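You operate a simulated robot arm through the tools that you are given. There is no shell and no other tool. Be economical: measure what you need, move in short steps, check, and stop when the job is done.

You are at the controls of a simulated robot arm. One attempt, no reset.

## Task
Take the small wood block on the green mat and put it away on the right end of the near bench. Then put the blue badge block on the long desk behind the black case. Then take the yellow block and leave it on top of the orange brick. Then put the flat grey box on the right end of the near bench away on the top of the beige case. Then take the white roll from the middle shelf of the checking bench and leave it on the upper shelf of the checking bench. Keep to this order. Set down upright: blue badge block.

The check looks at the end state, three seconds after you hand in, the way a careful person would. Anything else that was tipped, shoved, dropped, spilled or broken makes it a failure.

## Robot
A 7-joint arm with a four-finger gripper on a trunk, on a base that drives. Base frame: it is fixed to the floor where the robot stands at the start and does not move with it; the origin is under the middle of the robot, x ahead of it, y to its left, z up; the surface under the hand at the start is at about z = 800. Units: mm, degrees, N and s.
Its first joint turns from -69.0 to 172.0 degrees. Places, roughly: blue badge block (7x3x6 cm) [800, -1400, 800]; flat grey box (13x8x3 cm) [-1500, -2100, 900]; long desk behind the black case (22x20 cm) [-3860, 320, 800]; orange brick (6x8x5 cm) [700, 2200, 800]; right end of the near bench [-1300, -2100, 900]; small wood block (6x4x3 cm) [500, 100, 800]; top of the beige case (18x16 cm) [-3800, 2240, 1140]; upper shelf of the checking bench (14x172 cm) [-9060, -5120, 1240]; white roll (9x9x5 cm) [-9000, -5000, 600]; yellow block (5x3x4 cm) [-3300, 2300, 800]. Payload 3.67 kg.
Tool frame: the origin (TCP) lies between the finger pads and is the grasp point; the fingertips stand 28 mm ahead of it; z points along the fingers, y is the line along which they close. Largest opening 112 mm; the body of the gripper starts 73 mm behind the TCP.
Orientation is told as [roll, pitch, yaw] about the base's x, y, z axes, in that order, counted from this pose: with the fingers straight down and closing along the base's y, the tool's x points along the base's -x, its y along +y and its z along -z.

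## Interface
- The arm moves only by the tool send_rows. Its arguments are lists of equal length, an entry for each row: "delta_pos": the shift along the tool's x, y, z in mm, a list of three; "dr": the turn, a rotation vector about the tool's x, y, z in degrees, a list of three. In form: {"delta_pos": [[tx, ty, tz], ...], "dr": [[wx, wy, wz], ...]}. A call has 1 to 12 rows; each row shifts and turns the commanded pose from where the row before left it, along the tool's axes as they then stand. "gripper" is the gripper command, from -1 (shut) to 1 (fully open), values between in proportion, set as the call begins (left out, the last holds). Rows are played at 5 a second. More than 50 mm and 8.6 degrees between two rows, or a gripper value outside its range, and nothing of the call is played. A pose out of reach is approached as far as the arm can. The call stops where the force on the tool passes 40 N (or 10 N more than at its start, if that is more) or the arm is blocked; 0.2 s more then pass. The fingers move at their own pace and stop on an object; they squeeze with about 33 N. The grip force told is the motor's: it shows also when the fingers shut on nothing. Time passes only in rows, and 0.2 s behind the last, so rows that do not move let the fingers close. The reply holds the time, the measured pose of the TCP, the force on the tool along the base axes, the opening and the grip force, in the units named above and with some noise, with the torque about the TCP (base axes, N m) and any sound that the robot's microphone picked up.
- Cameras (640 x 400 px; columns grow to the right, rows downward): "scene" is now at [138.2, 28.3, 1281.3]; the picture's right is [0.30, -0.95, -0.00], its down [-0.44, -0.14, -0.89] and it looks along [0.85, 0.26, -0.46] (base axes); focal length 258 px, centre (320, 200). "wrist" rides on the gripper at [60, -18, -104] in the tool frame; the picture's right is [0.29, 0.96, 0.00], its down [-0.80, 0.24, -0.55] and it looks along [-0.53, 0.16, 0.83] (tool axes); focal length 234 px, centre (320, 200). There is no depth. A picture from a camera that has moved, and an enlarged one, comes with that camera's place and axes in the base frame and with its lens.
- get_image(camera): a new picture of that camera. No time passes.
- move_column(by): slides the trunk up (or, below 0, down) by that many mm; the arm and the scene camera ride with it, the base frame stays. It gives what a move gives, with no picture.
- drive_base(legs): drives the robot by 1 to 6 legs, each [ahead, turn to the left] in mm and degrees, along the robot's own axes; the way and the turn of a leg run together, so that a leg with both is an arc; at most 1500 mm and 180 degrees a leg. The arm and the cameras ride along, it lands a little off, and it stops where it bumps. It gives what a move gives.
- pan_tilt(pan, tilt): turns the head with the scene camera to pan (to the left, within 86 degrees either way) and tilt (down, from -29 to 69), counted from straight ahead of the robot. It gives what a move gives.
- zoom(camera, box): a new picture of the part [left, top, right, bottom] of that camera's present view, enlarged. No time passes.
- finish_job(): hands the job in; it is judged then, once.

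Work in short steps. Places have to be worked out from the pictures, the camera data and where the tool is seen: move nearer, look again, correct. Check each grasp and each placing, and mend what went wrong. You have 165 turns and 112 pictures in all, those below and enlarged ones among them. Open the gripper and draw the arm clear of the work before you hand the job in, unless the task says otherwise; then end with one line.

The tools are called after "Call:" as name(argument=value, ...) on one line, values as JSON. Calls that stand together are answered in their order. send_rows: Moves the arm, as the interface text tells. Its arguments: {"type":"object","properties":{"delta_pos":{"type":"array"},"dr":{"type":"array"},"gripper":{"type":"number"}},"required":["delta_pos","dr"]} The other tools are called the same way: move_column (by) slides the trunk up or down; drive_base (legs) drives the base; pan_tilt (pan, tilt) turns the head that bears the scene camera; get_image (camera) takes a picture; zoom (camera, box) takes an enlarged picture of a part of a camera's view; finish_job () hands the job in.

At the start:

```text
time: 0.0
eef_pos: [624.6, 111.3, 1079.8]
orientation: [0.0, 0.0, 0.1]
force: [0.0, -0.1, 0.6]
torque: [-0.03, 0.03, 0.0]
finger_gap: 112.2
gripper_force: 0.1
trunk travel left (down, up): [-400.0, 440.0]
robot x, y, heading: [0.2, 0.9, -0.0]
head pan, tilt: [17.3, 27.6]
```

scene: 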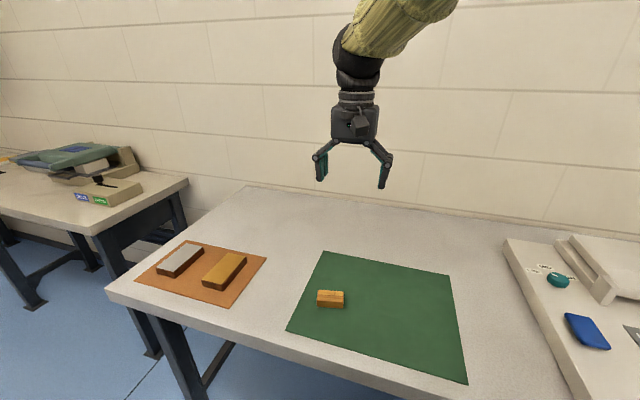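
wrist: 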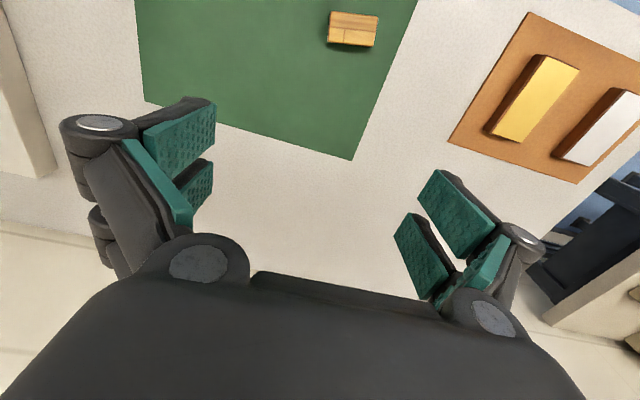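

The wood block's ray in both pictures puts it near (538, 128), its long axis about 12° off y. I'll move over it and look again.

Call:
send_rows(delta_pos=[[21.6, 4.2, 32], [21.6, 4.2, 32], [21.6, 4.2, 32], [21.6, 4.2, 32], [0, 0, 0], [0, 0, 0]], dr=[[0, 0, 0], [0, 0, 0], [0, 0, 0], [0, 0, 0], [0, 0, -6], [0, 0, -6]], gripper=1)

Call:
get_image(camera="wrist")

Call:
zoom(camera="scene", box=[240, 220, 420, 340])

```text
time: 1.4
eef_pos: [539.9, 128.2, 952.3]
orientation: [0.0, 0.1, 11.9]
force: [0.4, -1.1, -0.8]
torque: [-0.02, -0.01, -0.02]
finger_gap: 111.9
gripper_force: 0.0
trunk travel left (down, up): [-400.0, 440.0]
robot x, y, heading: [-2.6, 4.7, 0.2]
head pan, tilt: [17.3, 27.6]
```

```text
109 pictures are left
camera wrist: at [485.3, 98.9, 1055.9], right [-0.48, 0.88, 0.0], down [0.73, 0.4, 0.55], along [0.49, 0.27, -0.83], focal length 234 px, centre (320, 200)
```

wrist: 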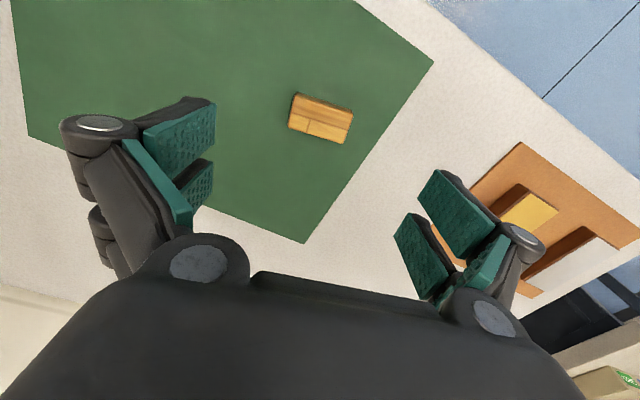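

```text
3.33 times, centred on (330, 280) of scene
camera zoom: at [138.2, 28.1, 1281.3], right [0.3, -0.95, 0.0], down [-0.44, -0.14, -0.89], along [0.85, 0.26, -0.46], focal length 860 px, centre (287, -67)
```

zoom: 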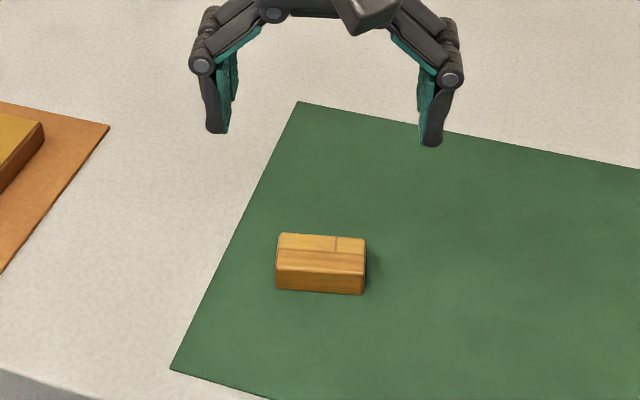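

Block at about (540, 130), long axis at 14°, which lines up with the hand. I'll go straight down and grip.

Call:
send_rows(delta_pos=[[0, 2, 40], [0, 0, 40], [0, 0, 38], [0, 0, 0]], dr=[[0, 0, -2], [0, 0, 0], [0, 0, 0], [0, 0, 0]])

Call:
send_rows(delta_pos=[[0, 0, 0], [0, 0, 0], [0, 0, 0]], dr=[[0, 0, 0], [0, 0, 0], [0, 0, 0]], gripper=-1)

Call:
send_rows(delta_pos=[[0, 0, -40], [0, 0, -40], [0, 0, -40], [0, 0, -40], [0, 0, -40]], dr=[[0, 0, 0], [0, 0, 0], [0, 0, 0], [0, 0, 0], [0, 0, 0]])

Call:
get_image(camera="wrist")

```text
time: 2.4
eef_pos: [537.5, 129.9, 832.7]
orientation: [0.0, 0.0, 14.1]
force: [-0.3, 0.3, 0.4]
torque: [0.01, -0.02, -0.01]
finger_gap: 112.0
gripper_force: 0.0
trunk travel left (down, up): [-400.0, 440.0]
robot x, y, heading: [-0.7, 0.1, 0.0]
head pan, tilt: [17.3, 27.6]
```

```text
time: 3.2
eef_pos: [538.9, 129.4, 832.7]
orientation: [0.0, 0.0, 14.0]
force: [1.7, 0.7, 3.5]
torque: [-0.08, -0.06, 0.05]
finger_gap: 58.9
gripper_force: 33.1
trunk travel left (down, up): [-400.0, 440.0]
robot x, y, heading: [1.1, 1.4, 0.1]
head pan, tilt: [17.3, 27.6]
```

```text
time: 4.4
eef_pos: [539.8, 130.3, 1034.7]
orientation: [0.0, 0.0, 14.0]
force: [-0.4, -0.8, -0.1]
torque: [0.03, 0.03, -0.01]
finger_gap: 59.1
gripper_force: 33.6
trunk travel left (down, up): [-400.0, 440.0]
robot x, y, heading: [-2.6, -0.7, 0.1]
head pan, tilt: [17.3, 27.6]
```

```text
107 pictures are left
camera wrist: at [487.4, 99.2, 1137.5], right [-0.51, 0.86, 0.0], down [0.72, 0.42, 0.55], along [0.48, 0.28, -0.83], focal length 234 px, centre (320, 200)
```

wrist: 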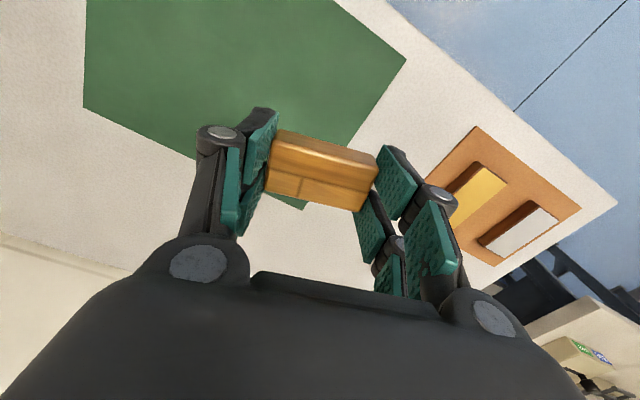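

Block held at 59 mm. Now I'll look around toward the near bench (behind right) before driving.

Call:
pan_tilt(pan=-86, tilt=20)

Call:
get_image(camera="scene")

```text
time: 6.2
eef_pos: [540.4, 131.7, 1033.6]
orientation: [0.0, 0.0, 14.0]
force: [-0.5, 0.6, 0.1]
torque: [0.0, -0.05, -0.03]
finger_gap: 59.1
gripper_force: 32.5
trunk travel left (down, up): [-400.0, 440.0]
robot x, y, heading: [2.9, 3.3, 0.2]
head pan, tilt: [-85.9, 20.0]
```

```text
106 pictures are left
camera scene: at [57.6, -91.7, 1293.5], right [-1.0, -0.07, 0.0], down [-0.02, 0.34, -0.94], along [0.07, -0.94, -0.34], focal length 258 px, centre (320, 200)
```

scene: 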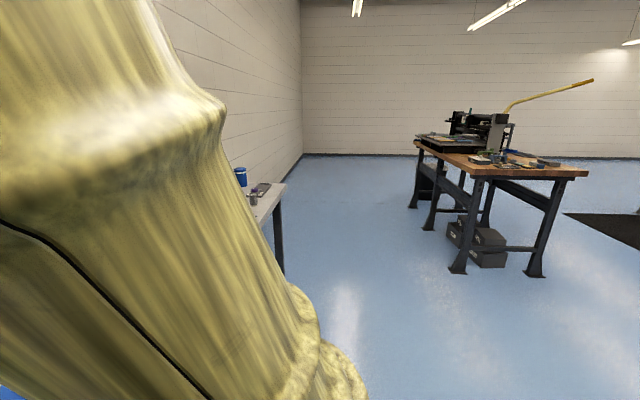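

Call:
zoom(camera="scene", box=[400, 100, 600, 225])

Call:
pan_tilt(pan=60, tilt=20)

Call:
get_image(camera="scene")

```text
3.20 times, centred on (500, 162) of scene
camera zoom: at [57.6, -91.7, 1293.5], right [-1.0, -0.07, 0.0], down [-0.02, 0.34, -0.94], along [0.07, -0.94, -0.34], focal length 826 px, centre (-256, 320)
```

zoom: 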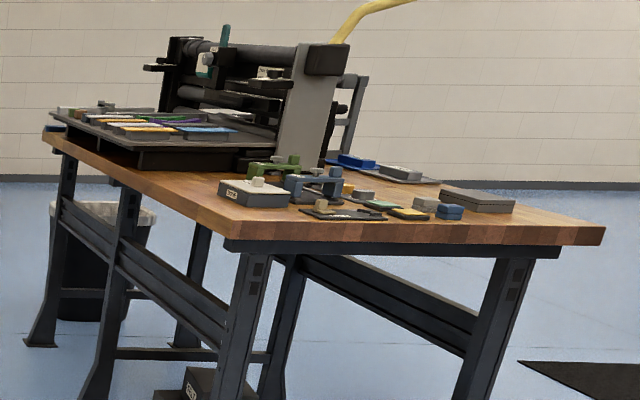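

```text
time: 8.5
eef_pos: [540.0, 130.9, 1033.6]
orientation: [0.0, 0.0, 14.0]
force: [-0.7, 0.1, -0.7]
torque: [0.0, 0.0, -0.01]
finger_gap: 59.1
gripper_force: 32.9
trunk travel left (down, up): [-400.0, 440.0]
robot x, y, heading: [1.7, 4.2, 0.3]
head pan, tilt: [60.0, 20.0]
```

```text
104 pictures are left
camera scene: at [97.6, 81.8, 1293.5], right [0.87, -0.5, 0.0], down [-0.17, -0.3, -0.94], along [0.47, 0.81, -0.34], focal length 258 px, centre (320, 200)
```

scene: 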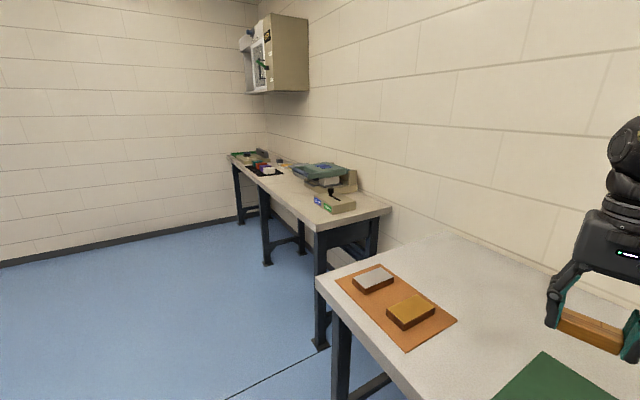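

The near bench runs along −y with its near (right) end around y ≈ −1750; grey box near (−1480, −2073). I'll back off from the desk, turn toward it and look.

Call:
drive_base(legs=[[-300, 0], [0, -131]])

Call:
pan_tilt(pan=0, tilt=25)

Call:
get_image(camera="scene")

```text
time: 16.0
eef_pos: [-555.5, -491.4, 1033.5]
orientation: [0.1, 0.0, -117.0]
force: [-0.3, -0.3, -0.6]
torque: [0.0, -0.01, -0.02]
finger_gap: 59.3
gripper_force: 32.8
trunk travel left (down, up): [-400.0, 440.0]
robot x, y, heading: [-298.4, 5.2, -131.1]
head pan, tilt: [60.0, 20.0]
```

```text
time: 17.3
eef_pos: [-554.9, -491.4, 1032.1]
orientation: [0.1, 0.1, -117.0]
force: [-0.7, -0.3, 1.4]
torque: [-0.02, -0.01, 0.0]
finger_gap: 58.9
gripper_force: 33.1
trunk travel left (down, up): [-400.0, 440.0]
robot x, y, heading: [-298.1, -1.0, -131.0]
head pan, tilt: [0.0, 25.0]
```

```text
103 pictures are left
camera scene: at [-391.4, -106.1, 1285.4], right [-0.75, 0.66, 0.0], down [0.28, 0.32, -0.91], along [-0.59, -0.68, -0.42], focal length 258 px, centre (320, 200)
```

scene: 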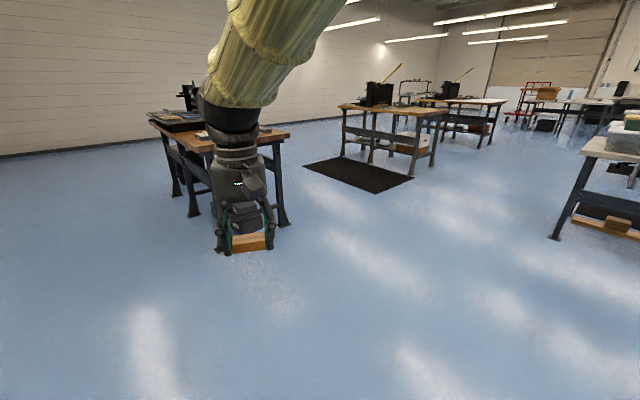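

Path is clear. I'll raise the trunk 100 mm for clearance, then drive to before the bench end and face −y.

Call:
move_column(by=100)

Call:
drive_base(legs=[[1400, 0], [0, 41]])

Call:
pan_tilt(pan=-10, tilt=35)

Call:
get_image(camera="scene")

Call:
get_image(camera="wrist")

```text
time: 18.6
eef_pos: [-555.5, -492.6, 1133.0]
orientation: [0.0, 0.1, -117.1]
force: [-0.4, -0.3, -0.7]
torque: [0.01, 0.01, 0.0]
finger_gap: 59.2
gripper_force: 32.8
trunk travel left (down, up): [-500.0, 340.0]
robot x, y, heading: [-295.2, 2.1, -130.8]
head pan, tilt: [0.0, 25.0]
```

```text
time: 27.4
eef_pos: [-1099.5, -1584.0, 1133.1]
orientation: [0.0, 0.0, -77.2]
force: [-0.7, 0.2, -0.5]
torque: [0.0, 0.02, 0.01]
finger_gap: 59.0
gripper_force: 33.0
trunk travel left (down, up): [-500.0, 340.0]
robot x, y, heading: [-1219.4, -1041.3, -91.4]
head pan, tilt: [0.0, 25.0]
```

```text
time: 28.1
eef_pos: [-1099.4, -1584.6, 1133.5]
orientation: [0.0, 0.0, -77.3]
force: [0.5, 0.0, -0.5]
torque: [-0.01, 0.0, 0.0]
finger_gap: 59.1
gripper_force: 33.9
trunk travel left (down, up): [-500.0, 340.0]
robot x, y, heading: [-1214.4, -1042.3, -91.3]
head pan, tilt: [-10.0, 35.0]
```

```text
102 pictures are left
camera scene: at [-1235.5, -1177.2, 1369.7], right [-0.98, 0.19, 0.0], down [0.11, 0.56, -0.82], along [-0.16, -0.8, -0.57], focal length 258 px, centre (320, 200)
```

scene: 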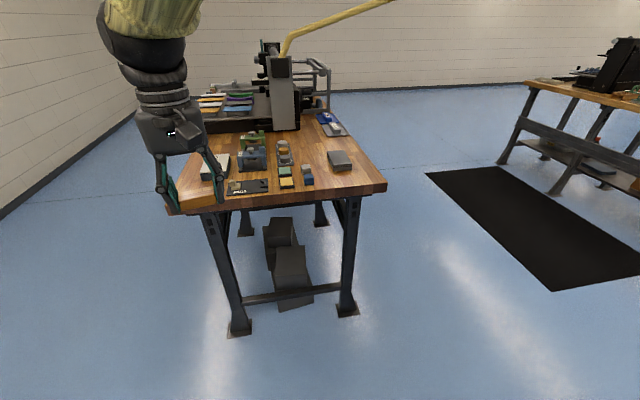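

```text
101 pictures are left
camera wrist: at [-1128.9, -1528.4, 1237.1], right [0.87, 0.49, 0.0], down [0.41, -0.72, 0.55], along [0.27, -0.48, -0.83], focal length 234 px, centre (320, 200)
```

wrist: 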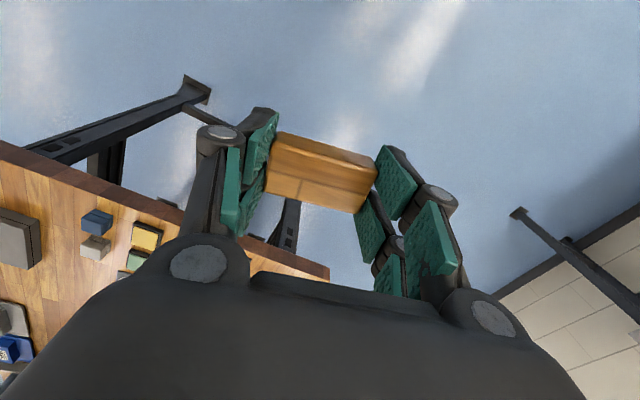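

Call:
zoom(camera="scene", box=[200, 100, 400, 225])

```text
3.20 times, centred on (300, 162) of scene
camera zoom: at [-1235.5, -1177.2, 1369.7], right [-0.98, 0.19, 0.0], down [0.11, 0.56, -0.82], along [-0.16, -0.8, -0.57], focal length 826 px, centre (384, 320)
```

zoom: 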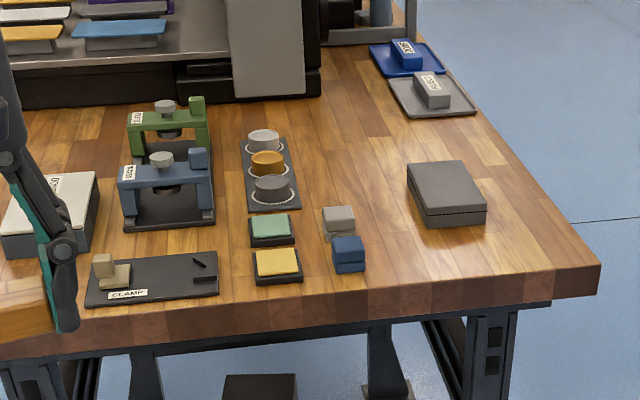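

Bench end edge is at y≈−1885; grey box at (−1490, −2061). A clear spot lies at about (−1390, −2190), between the cap board and box and well off both. I'll drive 300 mm closer.

Call:
drive_base(legs=[[300, 0]])

```text
time: 30.2
eef_pos: [-1106.1, -1882.8, 1133.3]
orientation: [0.0, 0.1, -77.3]
force: [0.2, -0.5, 0.4]
torque: [0.01, 0.01, 0.01]
finger_gap: 59.1
gripper_force: 33.6
trunk travel left (down, up): [-500.0, 340.0]
robot x, y, heading: [-1223.4, -1341.0, -91.4]
head pan, tilt: [-10.0, 35.0]
```

Moving the hand over the chosen spot at safe height, turning it to −90°, then looking.

Call:
send_rows(delta_pos=[[-23.7, -34.5, 0], [-23.7, -34.5, 0], [-23.7, -34.5, 0], [-23.7, -34.5, 0], [-23.7, -34.5, 0], [-23.7, -34.5, 0], [-23.7, -34.5, 0], [-23.7, -34.5, 0], [-23.7, -34.5, 0], [-23.7, -34.5, 0], [0, 0, 0], [0, 0, 0]], dr=[[0, 0, 0], [0, 0, 0], [0, 0, 0], [0, 0, 0], [0, 0, 0], [0, 0, 0], [0, 0, 0], [0, 0, 0], [0, 0, 0], [0, 0, 0], [0, 0, 6.3], [0, 0, 6.3]])

Call:
get_image(camera="wrist")

Call:
get_image(camera="scene")

```text
time: 32.8
eef_pos: [-1390.1, -2189.6, 1132.4]
orientation: [-0.1, 0.0, -90.0]
force: [-0.9, 0.4, -1.0]
torque: [0.0, 0.01, -0.02]
finger_gap: 58.9
gripper_force: 33.2
trunk travel left (down, up): [-500.0, 340.0]
robot x, y, heading: [-1221.7, -1337.5, -91.6]
head pan, tilt: [-10.0, 35.0]
```

```text
99 pictures are left
camera wrist: at [-1407.6, -2128.7, 1235.5], right [0.96, 0.29, 0.0], down [0.24, -0.8, 0.55], along [0.16, -0.53, -0.83], focal length 234 px, centre (320, 200)
```

wrist: 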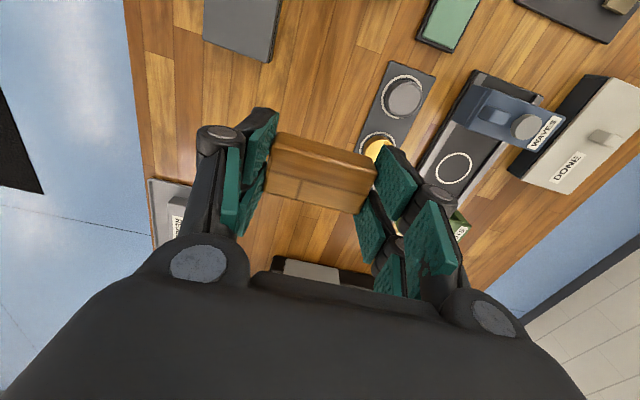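

```text
98 pictures are left
camera scene: at [-1242.7, -1476.4, 1369.5], right [-0.98, 0.2, 0.0], down [0.11, 0.56, -0.82], along [-0.16, -0.8, -0.57], focal length 258 px, centre (320, 200)
```

scene: 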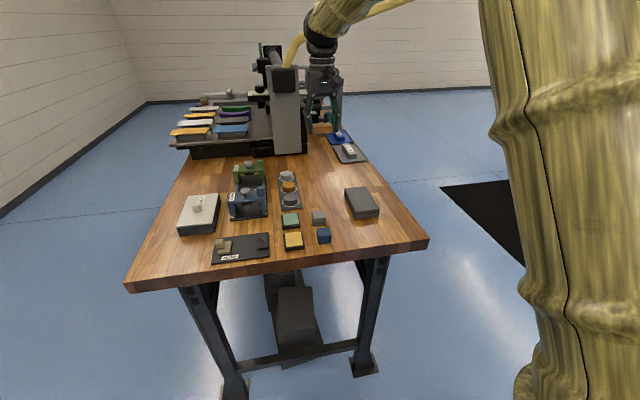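

Spot looks clear; shift 15 mm away from the cap board and lower.

Call:
send_rows(delta_pos=[[0, -15, 40], [0, 0, 45], [0, 0, 45], [0, 0, 45], [0, 0, 15], [0, 0, 2], [0, 0, 0]], dr=[[0, 0, 0], [0, 0, 0], [0, 0, 0], [0, 0, 0], [0, 0, 0], [0, 0, 0], [0, 0, 0]])

Call:
get_image(camera="wrist")

```text
time: 34.4
eef_pos: [-1405.8, -2189.2, 941.0]
orientation: [-0.1, 0.0, -89.9]
force: [0.2, -0.1, 0.7]
torque: [-0.01, 0.03, 0.0]
finger_gap: 59.0
gripper_force: 33.5
trunk travel left (down, up): [-500.0, 340.0]
robot x, y, heading: [-1226.2, -1335.4, -91.3]
head pan, tilt: [-10.0, 35.0]
```

```text
97 pictures are left
camera wrist: at [-1422.6, -2128.8, 1045.1], right [0.96, 0.29, 0.0], down [0.24, -0.8, 0.55], along [0.16, -0.53, -0.83], focal length 234 px, centre (320, 200)
```

wrist: 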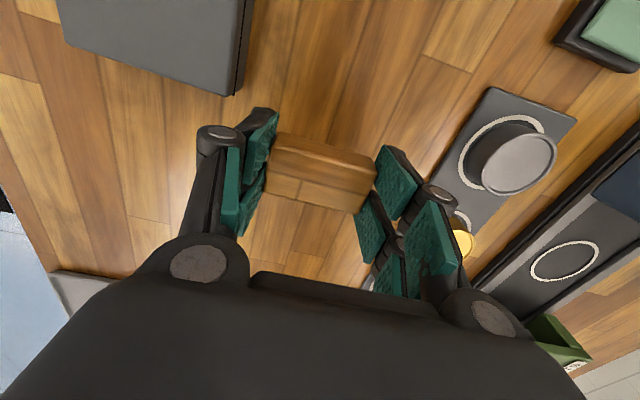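

Clear around. I'll lower in 2 mm steps until contact shows in the force.

Call:
send_rows(delta_pos=[[0, 0, 3], [0, 0, 2], [0, 0, 2], [0, 0, 1], [0, 0, 0], [0, 0, 0]], dr=[[0, 0, 0], [0, 0, 0], [0, 0, 0], [0, 0, 0], [0, 0, 0], [0, 0, 0]])

```text
time: 35.8
eef_pos: [-1405.2, -2188.6, 933.3]
orientation: [-0.1, 0.1, -90.0]
force: [-0.8, 0.3, 0.0]
torque: [-0.04, 0.0, 0.04]
finger_gap: 59.1
gripper_force: 32.9
trunk travel left (down, up): [-500.0, 340.0]
robot x, y, heading: [-1220.7, -1335.7, -91.5]
head pan, tilt: [-10.0, 35.0]
```

Call:
send_rows(delta_pos=[[0, 0, 1], [0, 0, 1], [0, 0, 1], [0, 0, 0], [0, 0, 0]], dr=[[0, 0, 0], [0, 0, 0], [0, 0, 0], [0, 0, 0], [0, 0, 0]])

```text
time: 37.0
eef_pos: [-1406.2, -2189.9, 930.7]
orientation: [0.0, -0.1, -89.9]
force: [-0.3, -0.1, 0.4]
torque: [0.01, -0.02, -0.02]
finger_gap: 58.7
gripper_force: 33.3
trunk travel left (down, up): [-500.0, 340.0]
robot x, y, heading: [-1221.5, -1341.4, -91.6]
head pan, tilt: [-10.0, 35.0]
```

No contact yet (I said earlier nothing about it; the bench may be slightly lower). Continue gently.

Call:
send_rows(delta_pos=[[0, 0, 1], [0, 0, 1], [0, 0, 1], [0, 0, 1], [0, 0, 0], [0, 0, 0]], dr=[[0, 0, 0], [0, 0, 0], [0, 0, 0], [0, 0, 0], [0, 0, 0], [0, 0, 0]])

Call:
get_image(camera="wrist")

```text
time: 38.4
eef_pos: [-1405.6, -2188.9, 925.3]
orientation: [0.0, 0.0, -89.8]
force: [1.0, 0.2, 0.2]
torque: [0.01, 0.0, 0.01]
finger_gap: 59.2
gripper_force: 33.0
trunk travel left (down, up): [-500.0, 340.0]
robot x, y, heading: [-1226.5, -1337.0, -91.3]
head pan, tilt: [-10.0, 35.0]
```

```text
96 pictures are left
camera wrist: at [-1422.8, -2128.5, 1029.7], right [0.96, 0.29, 0.0], down [0.24, -0.8, 0.55], along [0.16, -0.53, -0.83], focal length 234 px, centre (320, 200)
```

wrist: 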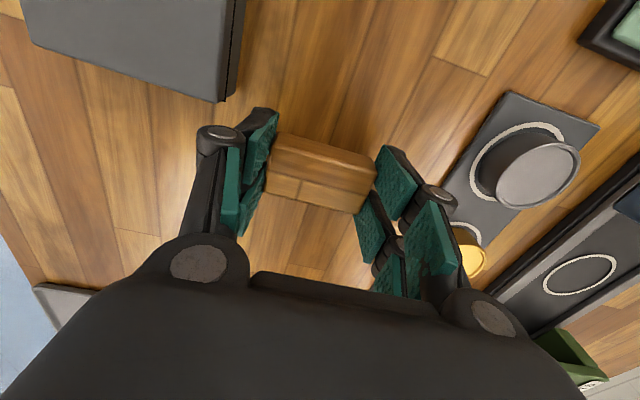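

Parallax suggests the bench surface lies around 880. Continue lowering slowly.

Call:
send_rows(delta_pos=[[0, 0, 1], [0, 0, 1], [0, 0, 1], [0, 0, 1], [0, 0, 1], [0, 0, 1], [0, 0, 0]], dr=[[0, 0, 0], [0, 0, 0], [0, 0, 0], [0, 0, 0], [0, 0, 0], [0, 0, 0], [0, 0, 0]])

```text
time: 40.0
eef_pos: [-1405.1, -2189.9, 919.5]
orientation: [0.0, 0.1, -89.9]
force: [-0.5, -0.2, -0.5]
torque: [0.03, 0.01, 0.0]
finger_gap: 59.3
gripper_force: 33.1
trunk travel left (down, up): [-500.0, 340.0]
robot x, y, heading: [-1224.6, -1338.5, -91.3]
head pan, tilt: [-10.0, 35.0]
```

Call:
send_rows(delta_pos=[[0, 0, 1], [0, 0, 1], [0, 0, 1], [0, 0, 1], [0, 0, 1], [0, 0, 1], [0, 0, 0]], dr=[[0, 0, 0], [0, 0, 0], [0, 0, 0], [0, 0, 0], [0, 0, 0], [0, 0, 0], [0, 0, 0]])

Call:
get_image(camera="wrist")

```text
time: 41.6
eef_pos: [-1404.8, -2188.9, 914.6]
orientation: [-0.1, 0.0, -89.9]
force: [0.5, -2.6, 5.6]
torque: [-0.14, 0.05, 0.01]
finger_gap: 59.2
gripper_force: 33.2
trunk travel left (down, up): [-500.0, 340.0]
robot x, y, heading: [-1226.3, -1340.0, -91.2]
head pan, tilt: [-10.0, 35.0]
```

```text
95 pictures are left
camera wrist: at [-1422.5, -2128.5, 1019.1], right [0.96, 0.29, 0.0], down [0.24, -0.8, 0.56], along [0.16, -0.53, -0.83], focal length 234 px, centre (320, 200)
```

wrist: 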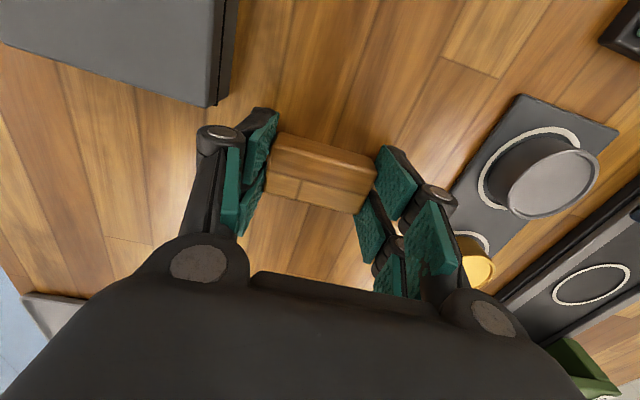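

Contact (5.6 N). Bench ≈ 882. Open partway and retreat up.

Call:
send_rows(delta_pos=[[0, 0, 0], [0, 0, 0], [0, 0, 0]], dr=[[0, 0, 0], [0, 0, 0], [0, 0, 0]], gripper=0.45)

Call:
send_rows(delta_pos=[[0, 0, -20], [0, 0, -40], [0, 0, -45], [0, 0, -45], [0, 0, -45]], dr=[[0, 0, 0], [0, 0, 0], [0, 0, 0], [0, 0, 0], [0, 0, 0]])

Call:
get_image(camera="wrist")

```text
time: 42.4
eef_pos: [-1404.9, -2189.2, 914.3]
orientation: [0.1, 0.0, -89.9]
force: [0.7, -0.2, 0.4]
torque: [0.0, -0.01, 0.01]
finger_gap: 81.3
gripper_force: 0.0
trunk travel left (down, up): [-500.0, 340.0]
robot x, y, heading: [-1229.4, -1338.0, -91.4]
head pan, tilt: [-10.0, 35.0]
```

```text
time: 43.6
eef_pos: [-1406.3, -2187.8, 1109.4]
orientation: [-0.1, -0.1, -89.8]
force: [-0.7, 0.3, -0.6]
torque: [-0.05, 0.03, -0.03]
finger_gap: 81.2
gripper_force: 0.0
trunk travel left (down, up): [-500.0, 340.0]
robot x, y, heading: [-1223.7, -1339.8, -91.3]
head pan, tilt: [-10.0, 35.0]
```

```text
94 pictures are left
camera wrist: at [-1422.9, -2125.6, 1214.0], right [0.96, 0.29, 0.0], down [0.24, -0.8, 0.55], along [0.16, -0.53, -0.83], focal length 234 px, centre (320, 200)
```

wrist: 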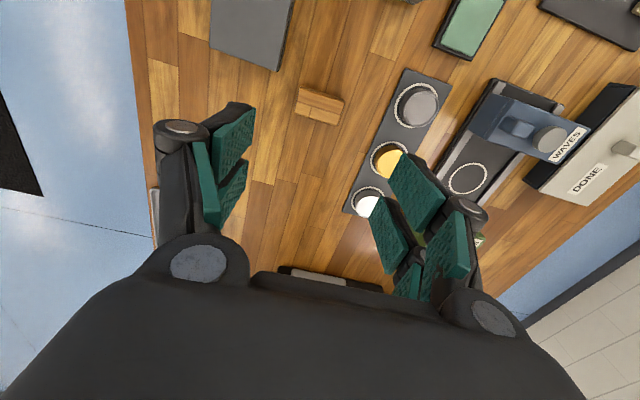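

Wood block is down cleanly. Retract the arm, turn left to face +x and drive toward the badge desk.

Call:
send_rows(delta_pos=[[42, 12, -5], [42, 12, -5], [42, 12, -5], [42, 12, -5], [42, 12, -5], [42, 12, -5], [42, 12, -5], [42, 12, -5]], dr=[[0, 0, 0], [0, 0, 0], [0, 0, 0], [0, 0, 0], [0, 0, 0], [0, 0, 0], [0, 0, 0], [0, 0, 0]])

Call:
drive_base(legs=[[0, 89], [900, 0]])

Call:
pan_tilt(pan=0, tilt=30)

Call:
get_image(camera="scene")

```text
time: 45.4
eef_pos: [-1313.2, -1853.9, 1146.0]
orientation: [0.3, 0.0, -89.9]
force: [-1.4, 0.3, 0.8]
torque: [-0.02, -0.04, -0.01]
finger_gap: 81.1
gripper_force: 0.0
trunk travel left (down, up): [-500.0, 340.0]
robot x, y, heading: [-1226.8, -1340.3, -91.3]
head pan, tilt: [-10.0, 35.0]
```

```text
time: 53.9
eef_pos: [186.2, -1467.8, 1145.9]
orientation: [0.0, 0.0, -0.7]
force: [0.1, 0.1, 0.5]
torque: [-0.02, 0.0, 0.01]
finger_gap: 81.5
gripper_force: 0.1
trunk travel left (down, up): [-500.0, 340.0]
robot x, y, heading: [-328.6, -1377.0, -2.2]
head pan, tilt: [-10.0, 35.0]
```

```text
time: 54.6
eef_pos: [184.6, -1467.2, 1147.1]
orientation: [0.0, 0.0, -0.6]
force: [0.1, 0.8, 0.2]
torque: [-0.01, 0.02, 0.02]
finger_gap: 81.3
gripper_force: 0.1
trunk travel left (down, up): [-500.0, 340.0]
robot x, y, heading: [-327.7, -1374.9, -1.7]
head pan, tilt: [0.0, 30.0]
```

```text
93 pictures are left
camera scene: at [-186.1, -1378.8, 1377.4], right [-0.04, -1.0, 0.0], down [-0.5, 0.02, -0.87], along [0.87, -0.03, -0.5], focal length 258 px, centre (320, 200)
```

scene: 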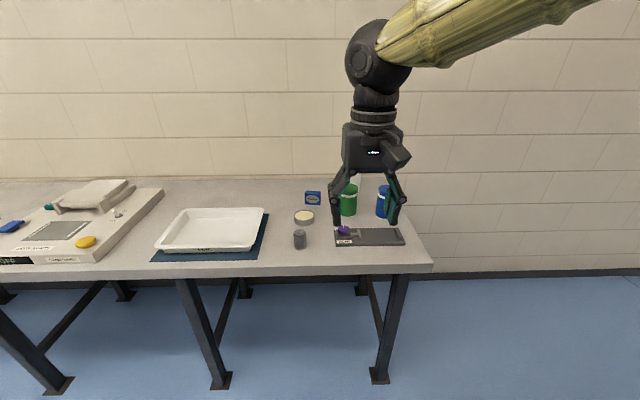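

Call:
zoom(camera="scene", box=[260, 170, 420, 270])

```text
4.00 times, centred on (340, 220) of scene
camera zoom: at [-186.1, -1378.8, 1377.4], right [-0.04, -1.0, 0.0], down [-0.5, 0.02, -0.87], along [0.87, -0.03, -0.5], focal length 1032 px, centre (240, 120)
```

zoom: 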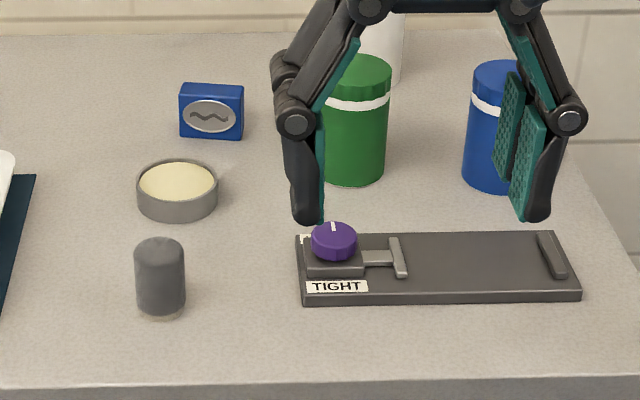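

The badge block stands near (785, −1381), yaw about −9°. Drive 330 mm ahead and approach.

Call:
drive_base(legs=[[320, 0]])

```text
time: 56.8
eef_pos: [508.9, -1481.3, 1146.3]
orientation: [0.0, 0.1, -0.9]
force: [0.6, -0.1, -0.8]
torque: [-0.01, 0.03, -0.01]
finger_gap: 80.8
gripper_force: 0.0
trunk travel left (down, up): [-500.0, 340.0]
robot x, y, heading: [-6.3, -1388.3, -2.2]
head pan, tilt: [0.0, 30.0]
```

Move over the badge with the gripper fully open, then check with the wrist camera.

Call:
send_rows(delta_pos=[[-37, 14.9, 18], [-37, 14.9, 18], [-37, 14.9, 18], [-37, 14.9, 18], [-37, 14.9, 18], [-37, 14.9, 18], [-37, 14.9, 18], [0, 0, 0]], dr=[[0, 0, 0], [0, 0, 0], [0, 0, 0], [0, 0, 0], [0, 0, 0], [0, 0, 0], [0, 0, 0], [0, 0, 8]], gripper=1)

Call:
get_image(camera="wrist")

Call:
zoom(camera="scene", box=[200, 100, 440, 250])

```text
time: 58.6
eef_pos: [767.7, -1379.1, 1020.6]
orientation: [-0.1, -0.1, -8.9]
force: [-0.8, 1.0, -0.4]
torque: [-0.01, -0.04, 0.01]
finger_gap: 112.0
gripper_force: 0.0
trunk travel left (down, up): [-500.0, 340.0]
robot x, y, heading: [-4.2, -1383.2, -2.3]
head pan, tilt: [0.0, 30.0]
```

```text
91 pictures are left
camera wrist: at [707.1, -1387.4, 1124.4], right [-0.14, 0.99, 0.0], down [0.82, 0.11, 0.56], along [0.55, 0.08, -0.83], focal length 234 px, centre (320, 200)
```

wrist: 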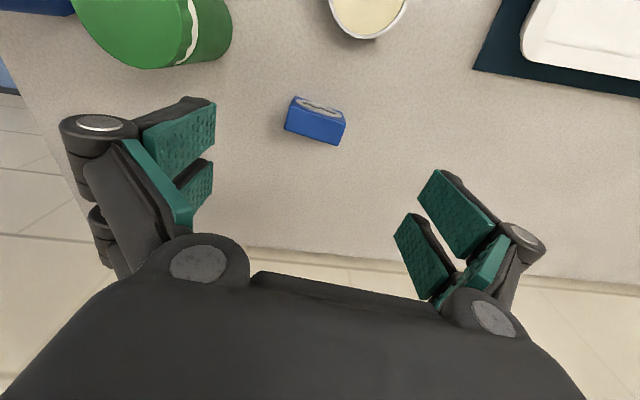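

```text
2.67 times, centred on (320, 175) of scene
camera zoom: at [135.6, -1390.9, 1377.7], right [-0.04, -1.0, 0.0], down [-0.5, 0.02, -0.87], along [0.87, -0.03, -0.5], focal length 688 px, centre (320, 267)
```

zoom: 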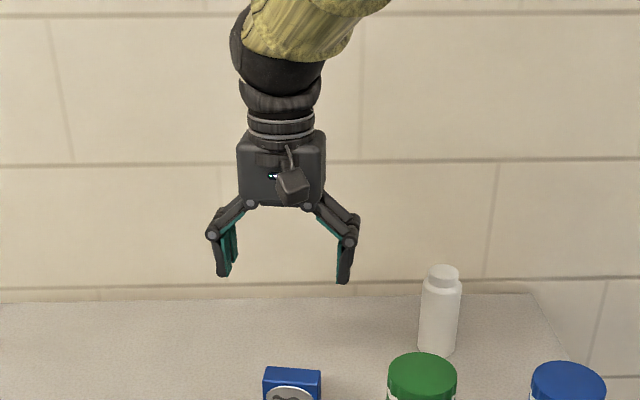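

Block centre is (785, −1381), yaw ≈ −8°. Descend and grip its ends.

Call:
send_rows(delta_pos=[[-18, 1, 30], [0, 0, 40], [0, 0, 40], [0, 0, 40], [0, 0, 32], [0, 0, 0]], dr=[[0, 0, 0], [0, 0, 0], [0, 0, 0], [0, 0, 0], [0, 0, 0], [0, 0, 0]])

Call:
get_image(camera="wrist")

```text
time: 60.0
eef_pos: [784.8, -1381.7, 837.2]
orientation: [0.0, 0.0, -8.9]
force: [0.6, 0.0, -1.0]
torque: [-0.03, 0.02, -0.02]
finger_gap: 112.0
gripper_force: 0.1
trunk travel left (down, up): [-500.0, 340.0]
robot x, y, heading: [-3.4, -1382.9, -2.4]
head pan, tilt: [0.0, 30.0]
```

```text
89 pictures are left
camera wrist: at [723.9, -1389.4, 940.7], right [-0.14, 0.99, 0.0], down [0.82, 0.11, 0.55], along [0.55, 0.08, -0.83], focal length 234 px, centre (320, 200)
```

wrist: 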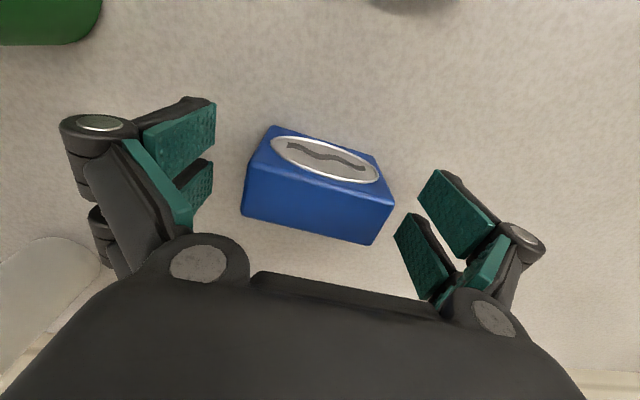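

Centred between the pads. Close and lift.

Call:
send_rows(delta_pos=[[0, 0, 0], [0, 0, 0], [0, 0, 0]], dr=[[0, 0, 0], [0, 0, 0], [0, 0, 0]], gripper=-1)

Call:
send_rows(delta_pos=[[0, 0, -40], [0, 0, -40], [0, 0, -40], [0, 0, -40], [0, 0, -40], [0, 0, -40]], dr=[[0, 0, 0], [0, 0, 0], [0, 0, 0], [0, 0, 0], [0, 0, 0], [0, 0, 0]])

Call:
get_image(camera="wrist")

```text
time: 60.8
eef_pos: [785.2, -1381.3, 836.8]
orientation: [0.0, 0.0, -8.9]
force: [-0.6, 0.2, 2.4]
torque: [-0.12, 0.06, -0.01]
finger_gap: 67.5
gripper_force: 32.9
trunk travel left (down, up): [-500.0, 340.0]
robot x, y, heading: [-3.4, -1386.0, -2.4]
head pan, tilt: [0.0, 30.0]
```

```text
time: 62.2
eef_pos: [784.8, -1380.9, 1079.9]
orientation: [0.0, 0.0, -8.9]
force: [-0.7, 0.0, -0.2]
torque: [0.01, -0.02, -0.02]
finger_gap: 67.3
gripper_force: 31.9
trunk travel left (down, up): [-500.0, 340.0]
robot x, y, heading: [-6.2, -1388.2, -2.1]
head pan, tilt: [0.0, 30.0]
```

```text
88 pictures are left
camera wrist: at [724.5, -1390.2, 1183.7], right [-0.14, 0.99, 0.0], down [0.82, 0.11, 0.55], along [0.55, 0.08, -0.83], focal length 234 px, centre (320, 200)
```

wrist: 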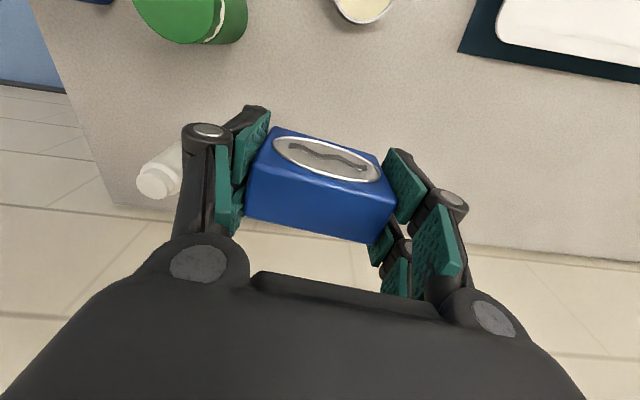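

Badge block held at 67 mm. Retract, back away, and turn toward the long desk for a look.

Call:
send_rows(delta_pos=[[40, 0, -8], [40, 0, -8], [40, 0, -8], [40, 0, -8], [40, 0, -8], [40, 0, -8], [40, 0, -8]], dr=[[0, 0, 0], [0, 0, 0], [0, 0, 0], [0, 0, 0], [0, 0, 0], [0, 0, 0], [0, 0, 0]])

Call:
drive_base(legs=[[-300, 0], [0, 149], [1200, 0]])

Call:
get_image(camera="scene")

```text
time: 63.8
eef_pos: [507.7, -1338.8, 1135.1]
orientation: [0.0, -0.2, -8.8]
force: [-0.6, -0.9, -0.4]
torque: [0.0, -0.05, 0.0]
finger_gap: 67.4
gripper_force: 32.7
trunk travel left (down, up): [-500.0, 340.0]
robot x, y, heading: [-4.3, -1385.0, -2.2]
head pan, tilt: [0.0, 30.0]
```

```text
time: 77.5
eef_pos: [-1748.5, -464.2, 1135.8]
orientation: [0.0, 0.1, 139.1]
force: [-0.1, 0.5, -0.7]
torque: [-0.02, -0.04, 0.01]
finger_gap: 67.2
gripper_force: 33.1
trunk travel left (down, up): [-500.0, 340.0]
robot x, y, heading: [-1287.4, -695.2, 145.4]
head pan, tilt: [0.0, 30.0]
```

```text
87 pictures are left
camera scene: at [-1403.4, -618.4, 1377.4], right [0.56, 0.83, 0.0], down [0.41, -0.28, -0.87], along [-0.72, 0.49, -0.5], focal length 258 px, centre (320, 200)
```

scene: 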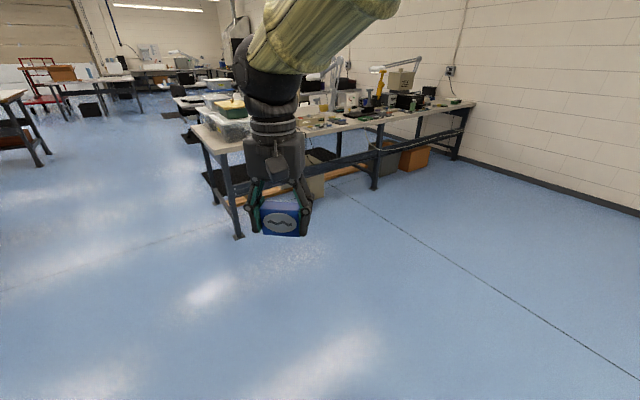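

Call:
zoom(camera="scene", box=[180, 40, 500, 240])

```text
2.00 times, centred on (340, 140) of scene
camera zoom: at [-1403.4, -618.4, 1377.4], right [0.56, 0.83, 0.0], down [0.41, -0.28, -0.87], along [-0.72, 0.49, -0.5], focal length 516 px, centre (280, 320)
```

zoom: 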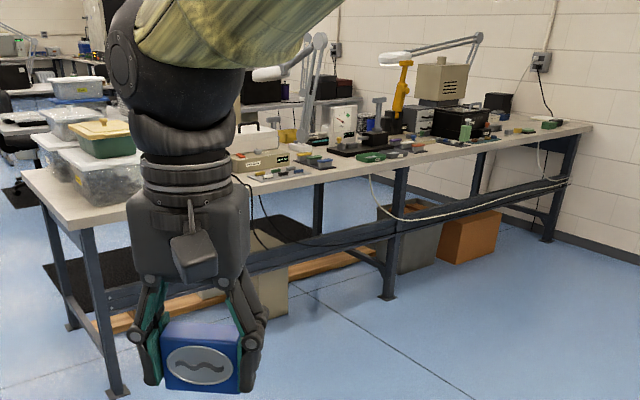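

The long desk spans x −3150…−4000, y −270…3075; the target spot is close to its rear (−x) edge, so I likely need the rear aisle. Drive around the near end and look.

Call:
drive_base(legs=[[0, 43], [1400, 0]])

Call:
pan_tilt(pan=-30, tilt=25)

Call:
get_image(camera="scene")

```text
time: 86.5
eef_pos: [-3174.4, -1082.5, 1135.2]
orientation: [0.0, 0.1, -176.3]
force: [0.5, -0.1, -0.2]
torque: [-0.01, 0.02, 0.04]
finger_gap: 67.4
gripper_force: 32.9
trunk travel left (down, up): [-500.0, 340.0]
robot x, y, heading: [-2681.7, -924.8, -169.7]
head pan, tilt: [0.0, 30.0]
```

```text
time: 87.5
eef_pos: [-3173.3, -1081.3, 1135.8]
orientation: [0.0, 0.0, -176.3]
force: [-0.5, 0.0, -0.6]
torque: [0.0, 0.01, 0.02]
finger_gap: 67.3
gripper_force: 33.2
trunk travel left (down, up): [-500.0, 340.0]
robot x, y, heading: [-2682.1, -924.0, -169.7]
head pan, tilt: [-30.0, 25.0]
```

```text
85 pictures are left
camera scene: at [-2817.9, -903.9, 1385.4], right [0.34, 0.94, 0.0], down [0.4, -0.14, -0.91], along [-0.85, 0.3, -0.42], focal length 258 px, centre (320, 200)
```

scene: 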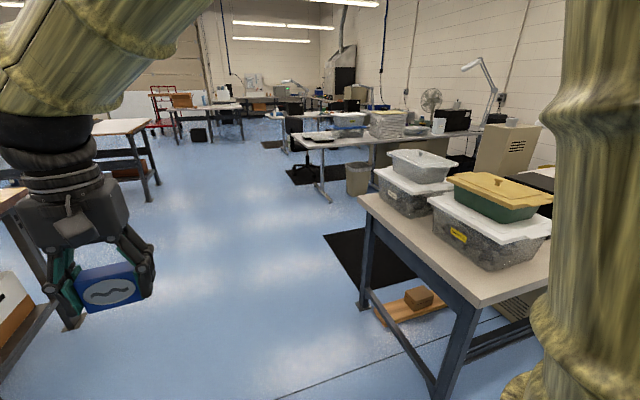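

Rear aisle is about 1 m wide and clear. Drive round to (−4500, −950), then up the aisle part-way, and look at the desk from behind.

Call:
drive_base(legs=[[0, -10], [900, 0], [900, 0], [0, -90], [700, 0]])

Call:
pan_tilt(pan=-50, tilt=25)

Call:
get_image(camera="scene")

```text
time: 104.5
eef_pos: [-4566.0, 263.1, 1134.0]
orientation: [-0.1, 0.0, 84.4]
force: [0.2, 0.5, 0.0]
torque: [-0.03, 0.02, -0.02]
finger_gap: 67.5
gripper_force: 33.1
trunk travel left (down, up): [-500.0, 340.0]
robot x, y, heading: [-4494.0, -248.9, 91.0]
head pan, tilt: [-30.0, 25.0]
```

```text
time: 105.3
eef_pos: [-4566.5, 263.1, 1135.4]
orientation: [-0.1, 0.0, 84.4]
force: [-0.8, 0.0, -0.1]
torque: [0.02, 0.01, -0.04]
finger_gap: 67.5
gripper_force: 33.3
trunk travel left (down, up): [-500.0, 340.0]
robot x, y, heading: [-4486.9, -246.1, 91.0]
head pan, tilt: [-50.0, 25.0]
```

```text
84 pictures are left
camera scene: at [-4421.2, -136.7, 1385.4], right [0.66, -0.75, 0.0], down [-0.32, -0.28, -0.91], along [0.68, 0.6, -0.42], focal length 258 px, centre (320, 200)
```

scene: 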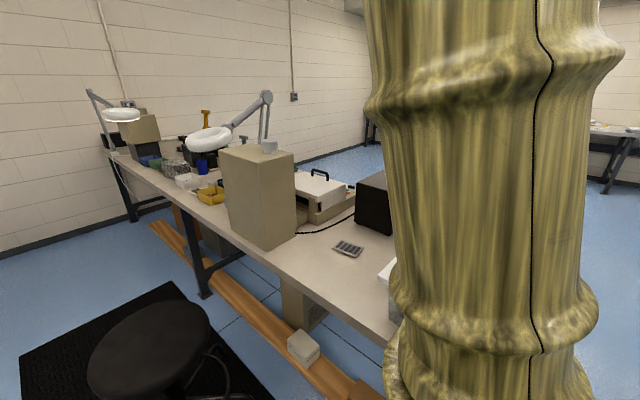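

There's a stool at about (−4360, 760), so I stay south of it. Target spot ≈ (328, 264) px is clear; a small pad lies nearer the case. Raise the trunk, advance to y≈0 and face +x.

Call:
move_column(by=150)

Call:
drive_base(legs=[[270, 0], [0, -75]])

Call:
pan_tilt(pan=0, tilt=40)

Call:
get_image(camera="scene")

Call:
get_image(camera="wrist")

```text
time: 107.1
eef_pos: [-4565.8, 263.5, 1284.8]
orientation: [-0.1, 0.0, 84.4]
force: [-0.2, 0.5, -1.4]
torque: [-0.01, -0.01, 0.03]
finger_gap: 67.3
gripper_force: 33.1
trunk travel left (down, up): [-650.0, 190.0]
robot x, y, heading: [-4493.1, -246.0, 91.0]
head pan, tilt: [-50.0, 25.0]
```

```text
time: 112.3
eef_pos: [-4016.7, 205.0, 1285.4]
orientation: [0.0, -0.2, 7.7]
force: [-0.5, -0.3, -1.1]
torque: [-0.02, -0.01, -0.01]
finger_gap: 67.7
gripper_force: 32.8
trunk travel left (down, up): [-650.0, 190.0]
robot x, y, heading: [-4495.7, 18.8, 14.4]
head pan, tilt: [-50.0, 25.0]
```

```text
time: 113.5
eef_pos: [-4016.7, 206.5, 1285.1]
orientation: [0.0, 0.1, 7.7]
force: [0.1, 0.5, -0.9]
torque: [0.0, -0.02, 0.04]
finger_gap: 67.6
gripper_force: 33.4
trunk travel left (down, up): [-650.0, 190.0]
robot x, y, heading: [-4496.1, 15.5, 14.2]
head pan, tilt: [0.0, 40.0]
```

```text
83 pictures are left
camera scene: at [-4363.8, 48.9, 1512.1], right [0.25, -0.97, 0.0], down [-0.62, -0.16, -0.77], along [0.74, 0.19, -0.64], focal length 258 px, centre (320, 200)
```

scene: 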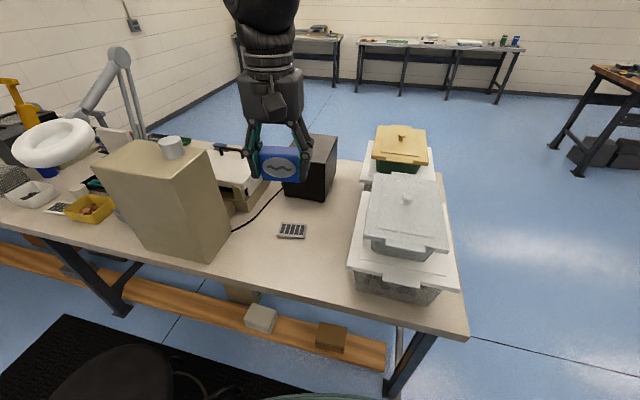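

```text
82 pictures are left
camera wrist: at [-4071.7, 180.6, 1388.5], right [-0.41, 0.91, 0.0], down [0.76, 0.34, 0.55], along [0.5, 0.23, -0.83], focal length 234 px, centre (320, 200)
```

wrist: 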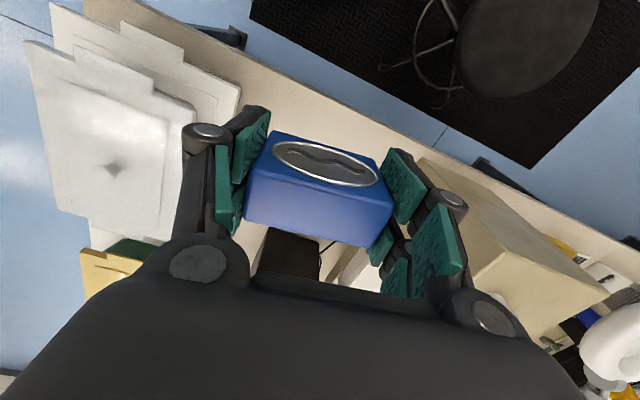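

Black case seen ahead with the small pad behind it at (−3742, 317); the beige box starts at y≈530 and bins end at y≈80, so (−3865, 315) is free. Move over it, square up, and lower the trunk.

Call:
send_rows(delta_pos=[[-34, 17.4, 0], [-34, 17.4, 0], [-34, 17.4, 0], [-34, 17.4, 0], [-34, 17.4, 0], [0, 0, 0]], dr=[[0, 0, 0], [0, 0, 0], [0, 0, 0], [0, 0, 0], [0, 0, 0], [0, 0, 7.7]])

Call:
move_column(by=-280)

Call:
get_image(camera="wrist")

Call:
get_image(camera="scene")

```text
time: 114.9
eef_pos: [-3861.2, 314.7, 1284.3]
orientation: [0.0, -0.2, 0.0]
force: [-0.6, 0.4, -0.4]
torque: [-0.02, -0.06, 0.01]
finger_gap: 67.4
gripper_force: 33.2
trunk travel left (down, up): [-650.0, 190.0]
robot x, y, heading: [-4496.7, 15.3, 14.2]
head pan, tilt: [0.0, 40.0]
```

```text
time: 117.7
eef_pos: [-3859.4, 315.8, 1003.1]
orientation: [0.0, 0.0, 0.0]
force: [-0.1, 1.1, -0.1]
torque: [0.01, -0.02, 0.01]
finger_gap: 67.1
gripper_force: 33.3
trunk travel left (down, up): [-370.0, 470.0]
robot x, y, heading: [-4495.6, 11.4, 14.3]
head pan, tilt: [0.0, 40.0]
```

```text
81 pictures are left
camera wrist: at [-3918.3, 298.1, 1107.1], right [-0.29, 0.96, 0.0], down [0.8, 0.24, 0.55], along [0.53, 0.16, -0.83], focal length 234 px, centre (320, 200)
```

wrist: 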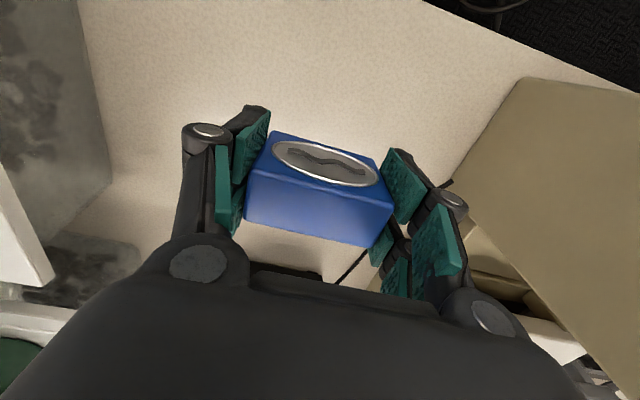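

```text
80 pictures are left
camera scene: at [-4363.9, 49.1, 1232.2], right [0.25, -0.97, 0.0], down [-0.62, -0.16, -0.77], along [0.74, 0.19, -0.64], focal length 258 px, centre (320, 200)
```

scene: 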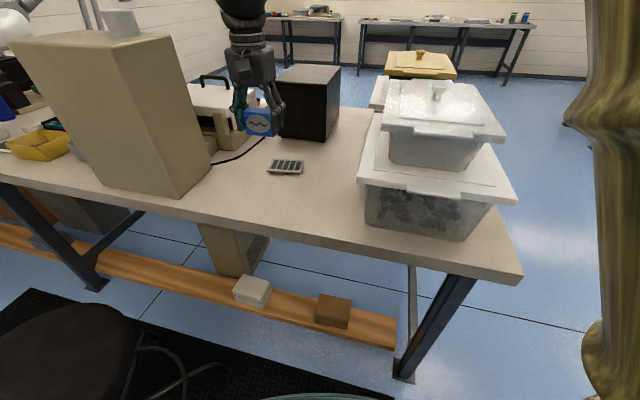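

Clear all round. Lower to ~845, then feel for the surface.

Call:
send_rows(delta_pos=[[0, 0, 40], [0, 0, 40], [0, 0, 40], [0, 0, 30], [0, 0, 8], [0, 0, 0]], dr=[[0, 0, 0], [0, 0, 0], [0, 0, 0], [0, 0, 0], [0, 0, 0], [0, 0, 0]])

Call:
send_rows(delta_pos=[[0, 0, 1], [0, 0, 1], [0, 0, 1], [0, 0, 1], [0, 0, 1], [0, 0, 1], [0, 0, 0]], dr=[[0, 0, 0], [0, 0, 0], [0, 0, 0], [0, 0, 0], [0, 0, 0], [0, 0, 0], [0, 0, 0]])

```text
time: 119.3
eef_pos: [-3849.9, 307.3, 873.9]
orientation: [2.8, -0.7, -0.9]
force: [0.0, -0.6, -0.4]
torque: [0.01, 0.0, 0.01]
finger_gap: 67.2
gripper_force: 33.3
trunk travel left (down, up): [-370.0, 470.0]
robot x, y, heading: [-4500.0, 16.5, 14.2]
head pan, tilt: [0.0, 40.0]
stopped in row 6: the arm was blocked; the commanded pose is now the measured one
```

```text
time: 120.9
eef_pos: [-3848.1, 308.2, 871.6]
orientation: [3.3, -0.6, -1.4]
force: [0.7, 1.0, -0.8]
torque: [0.02, -0.02, -0.01]
finger_gap: 67.5
gripper_force: 33.0
trunk travel left (down, up): [-370.0, 470.0]
robot x, y, heading: [-4495.0, 14.4, 14.1]
head pan, tilt: [0.0, 40.0]
```

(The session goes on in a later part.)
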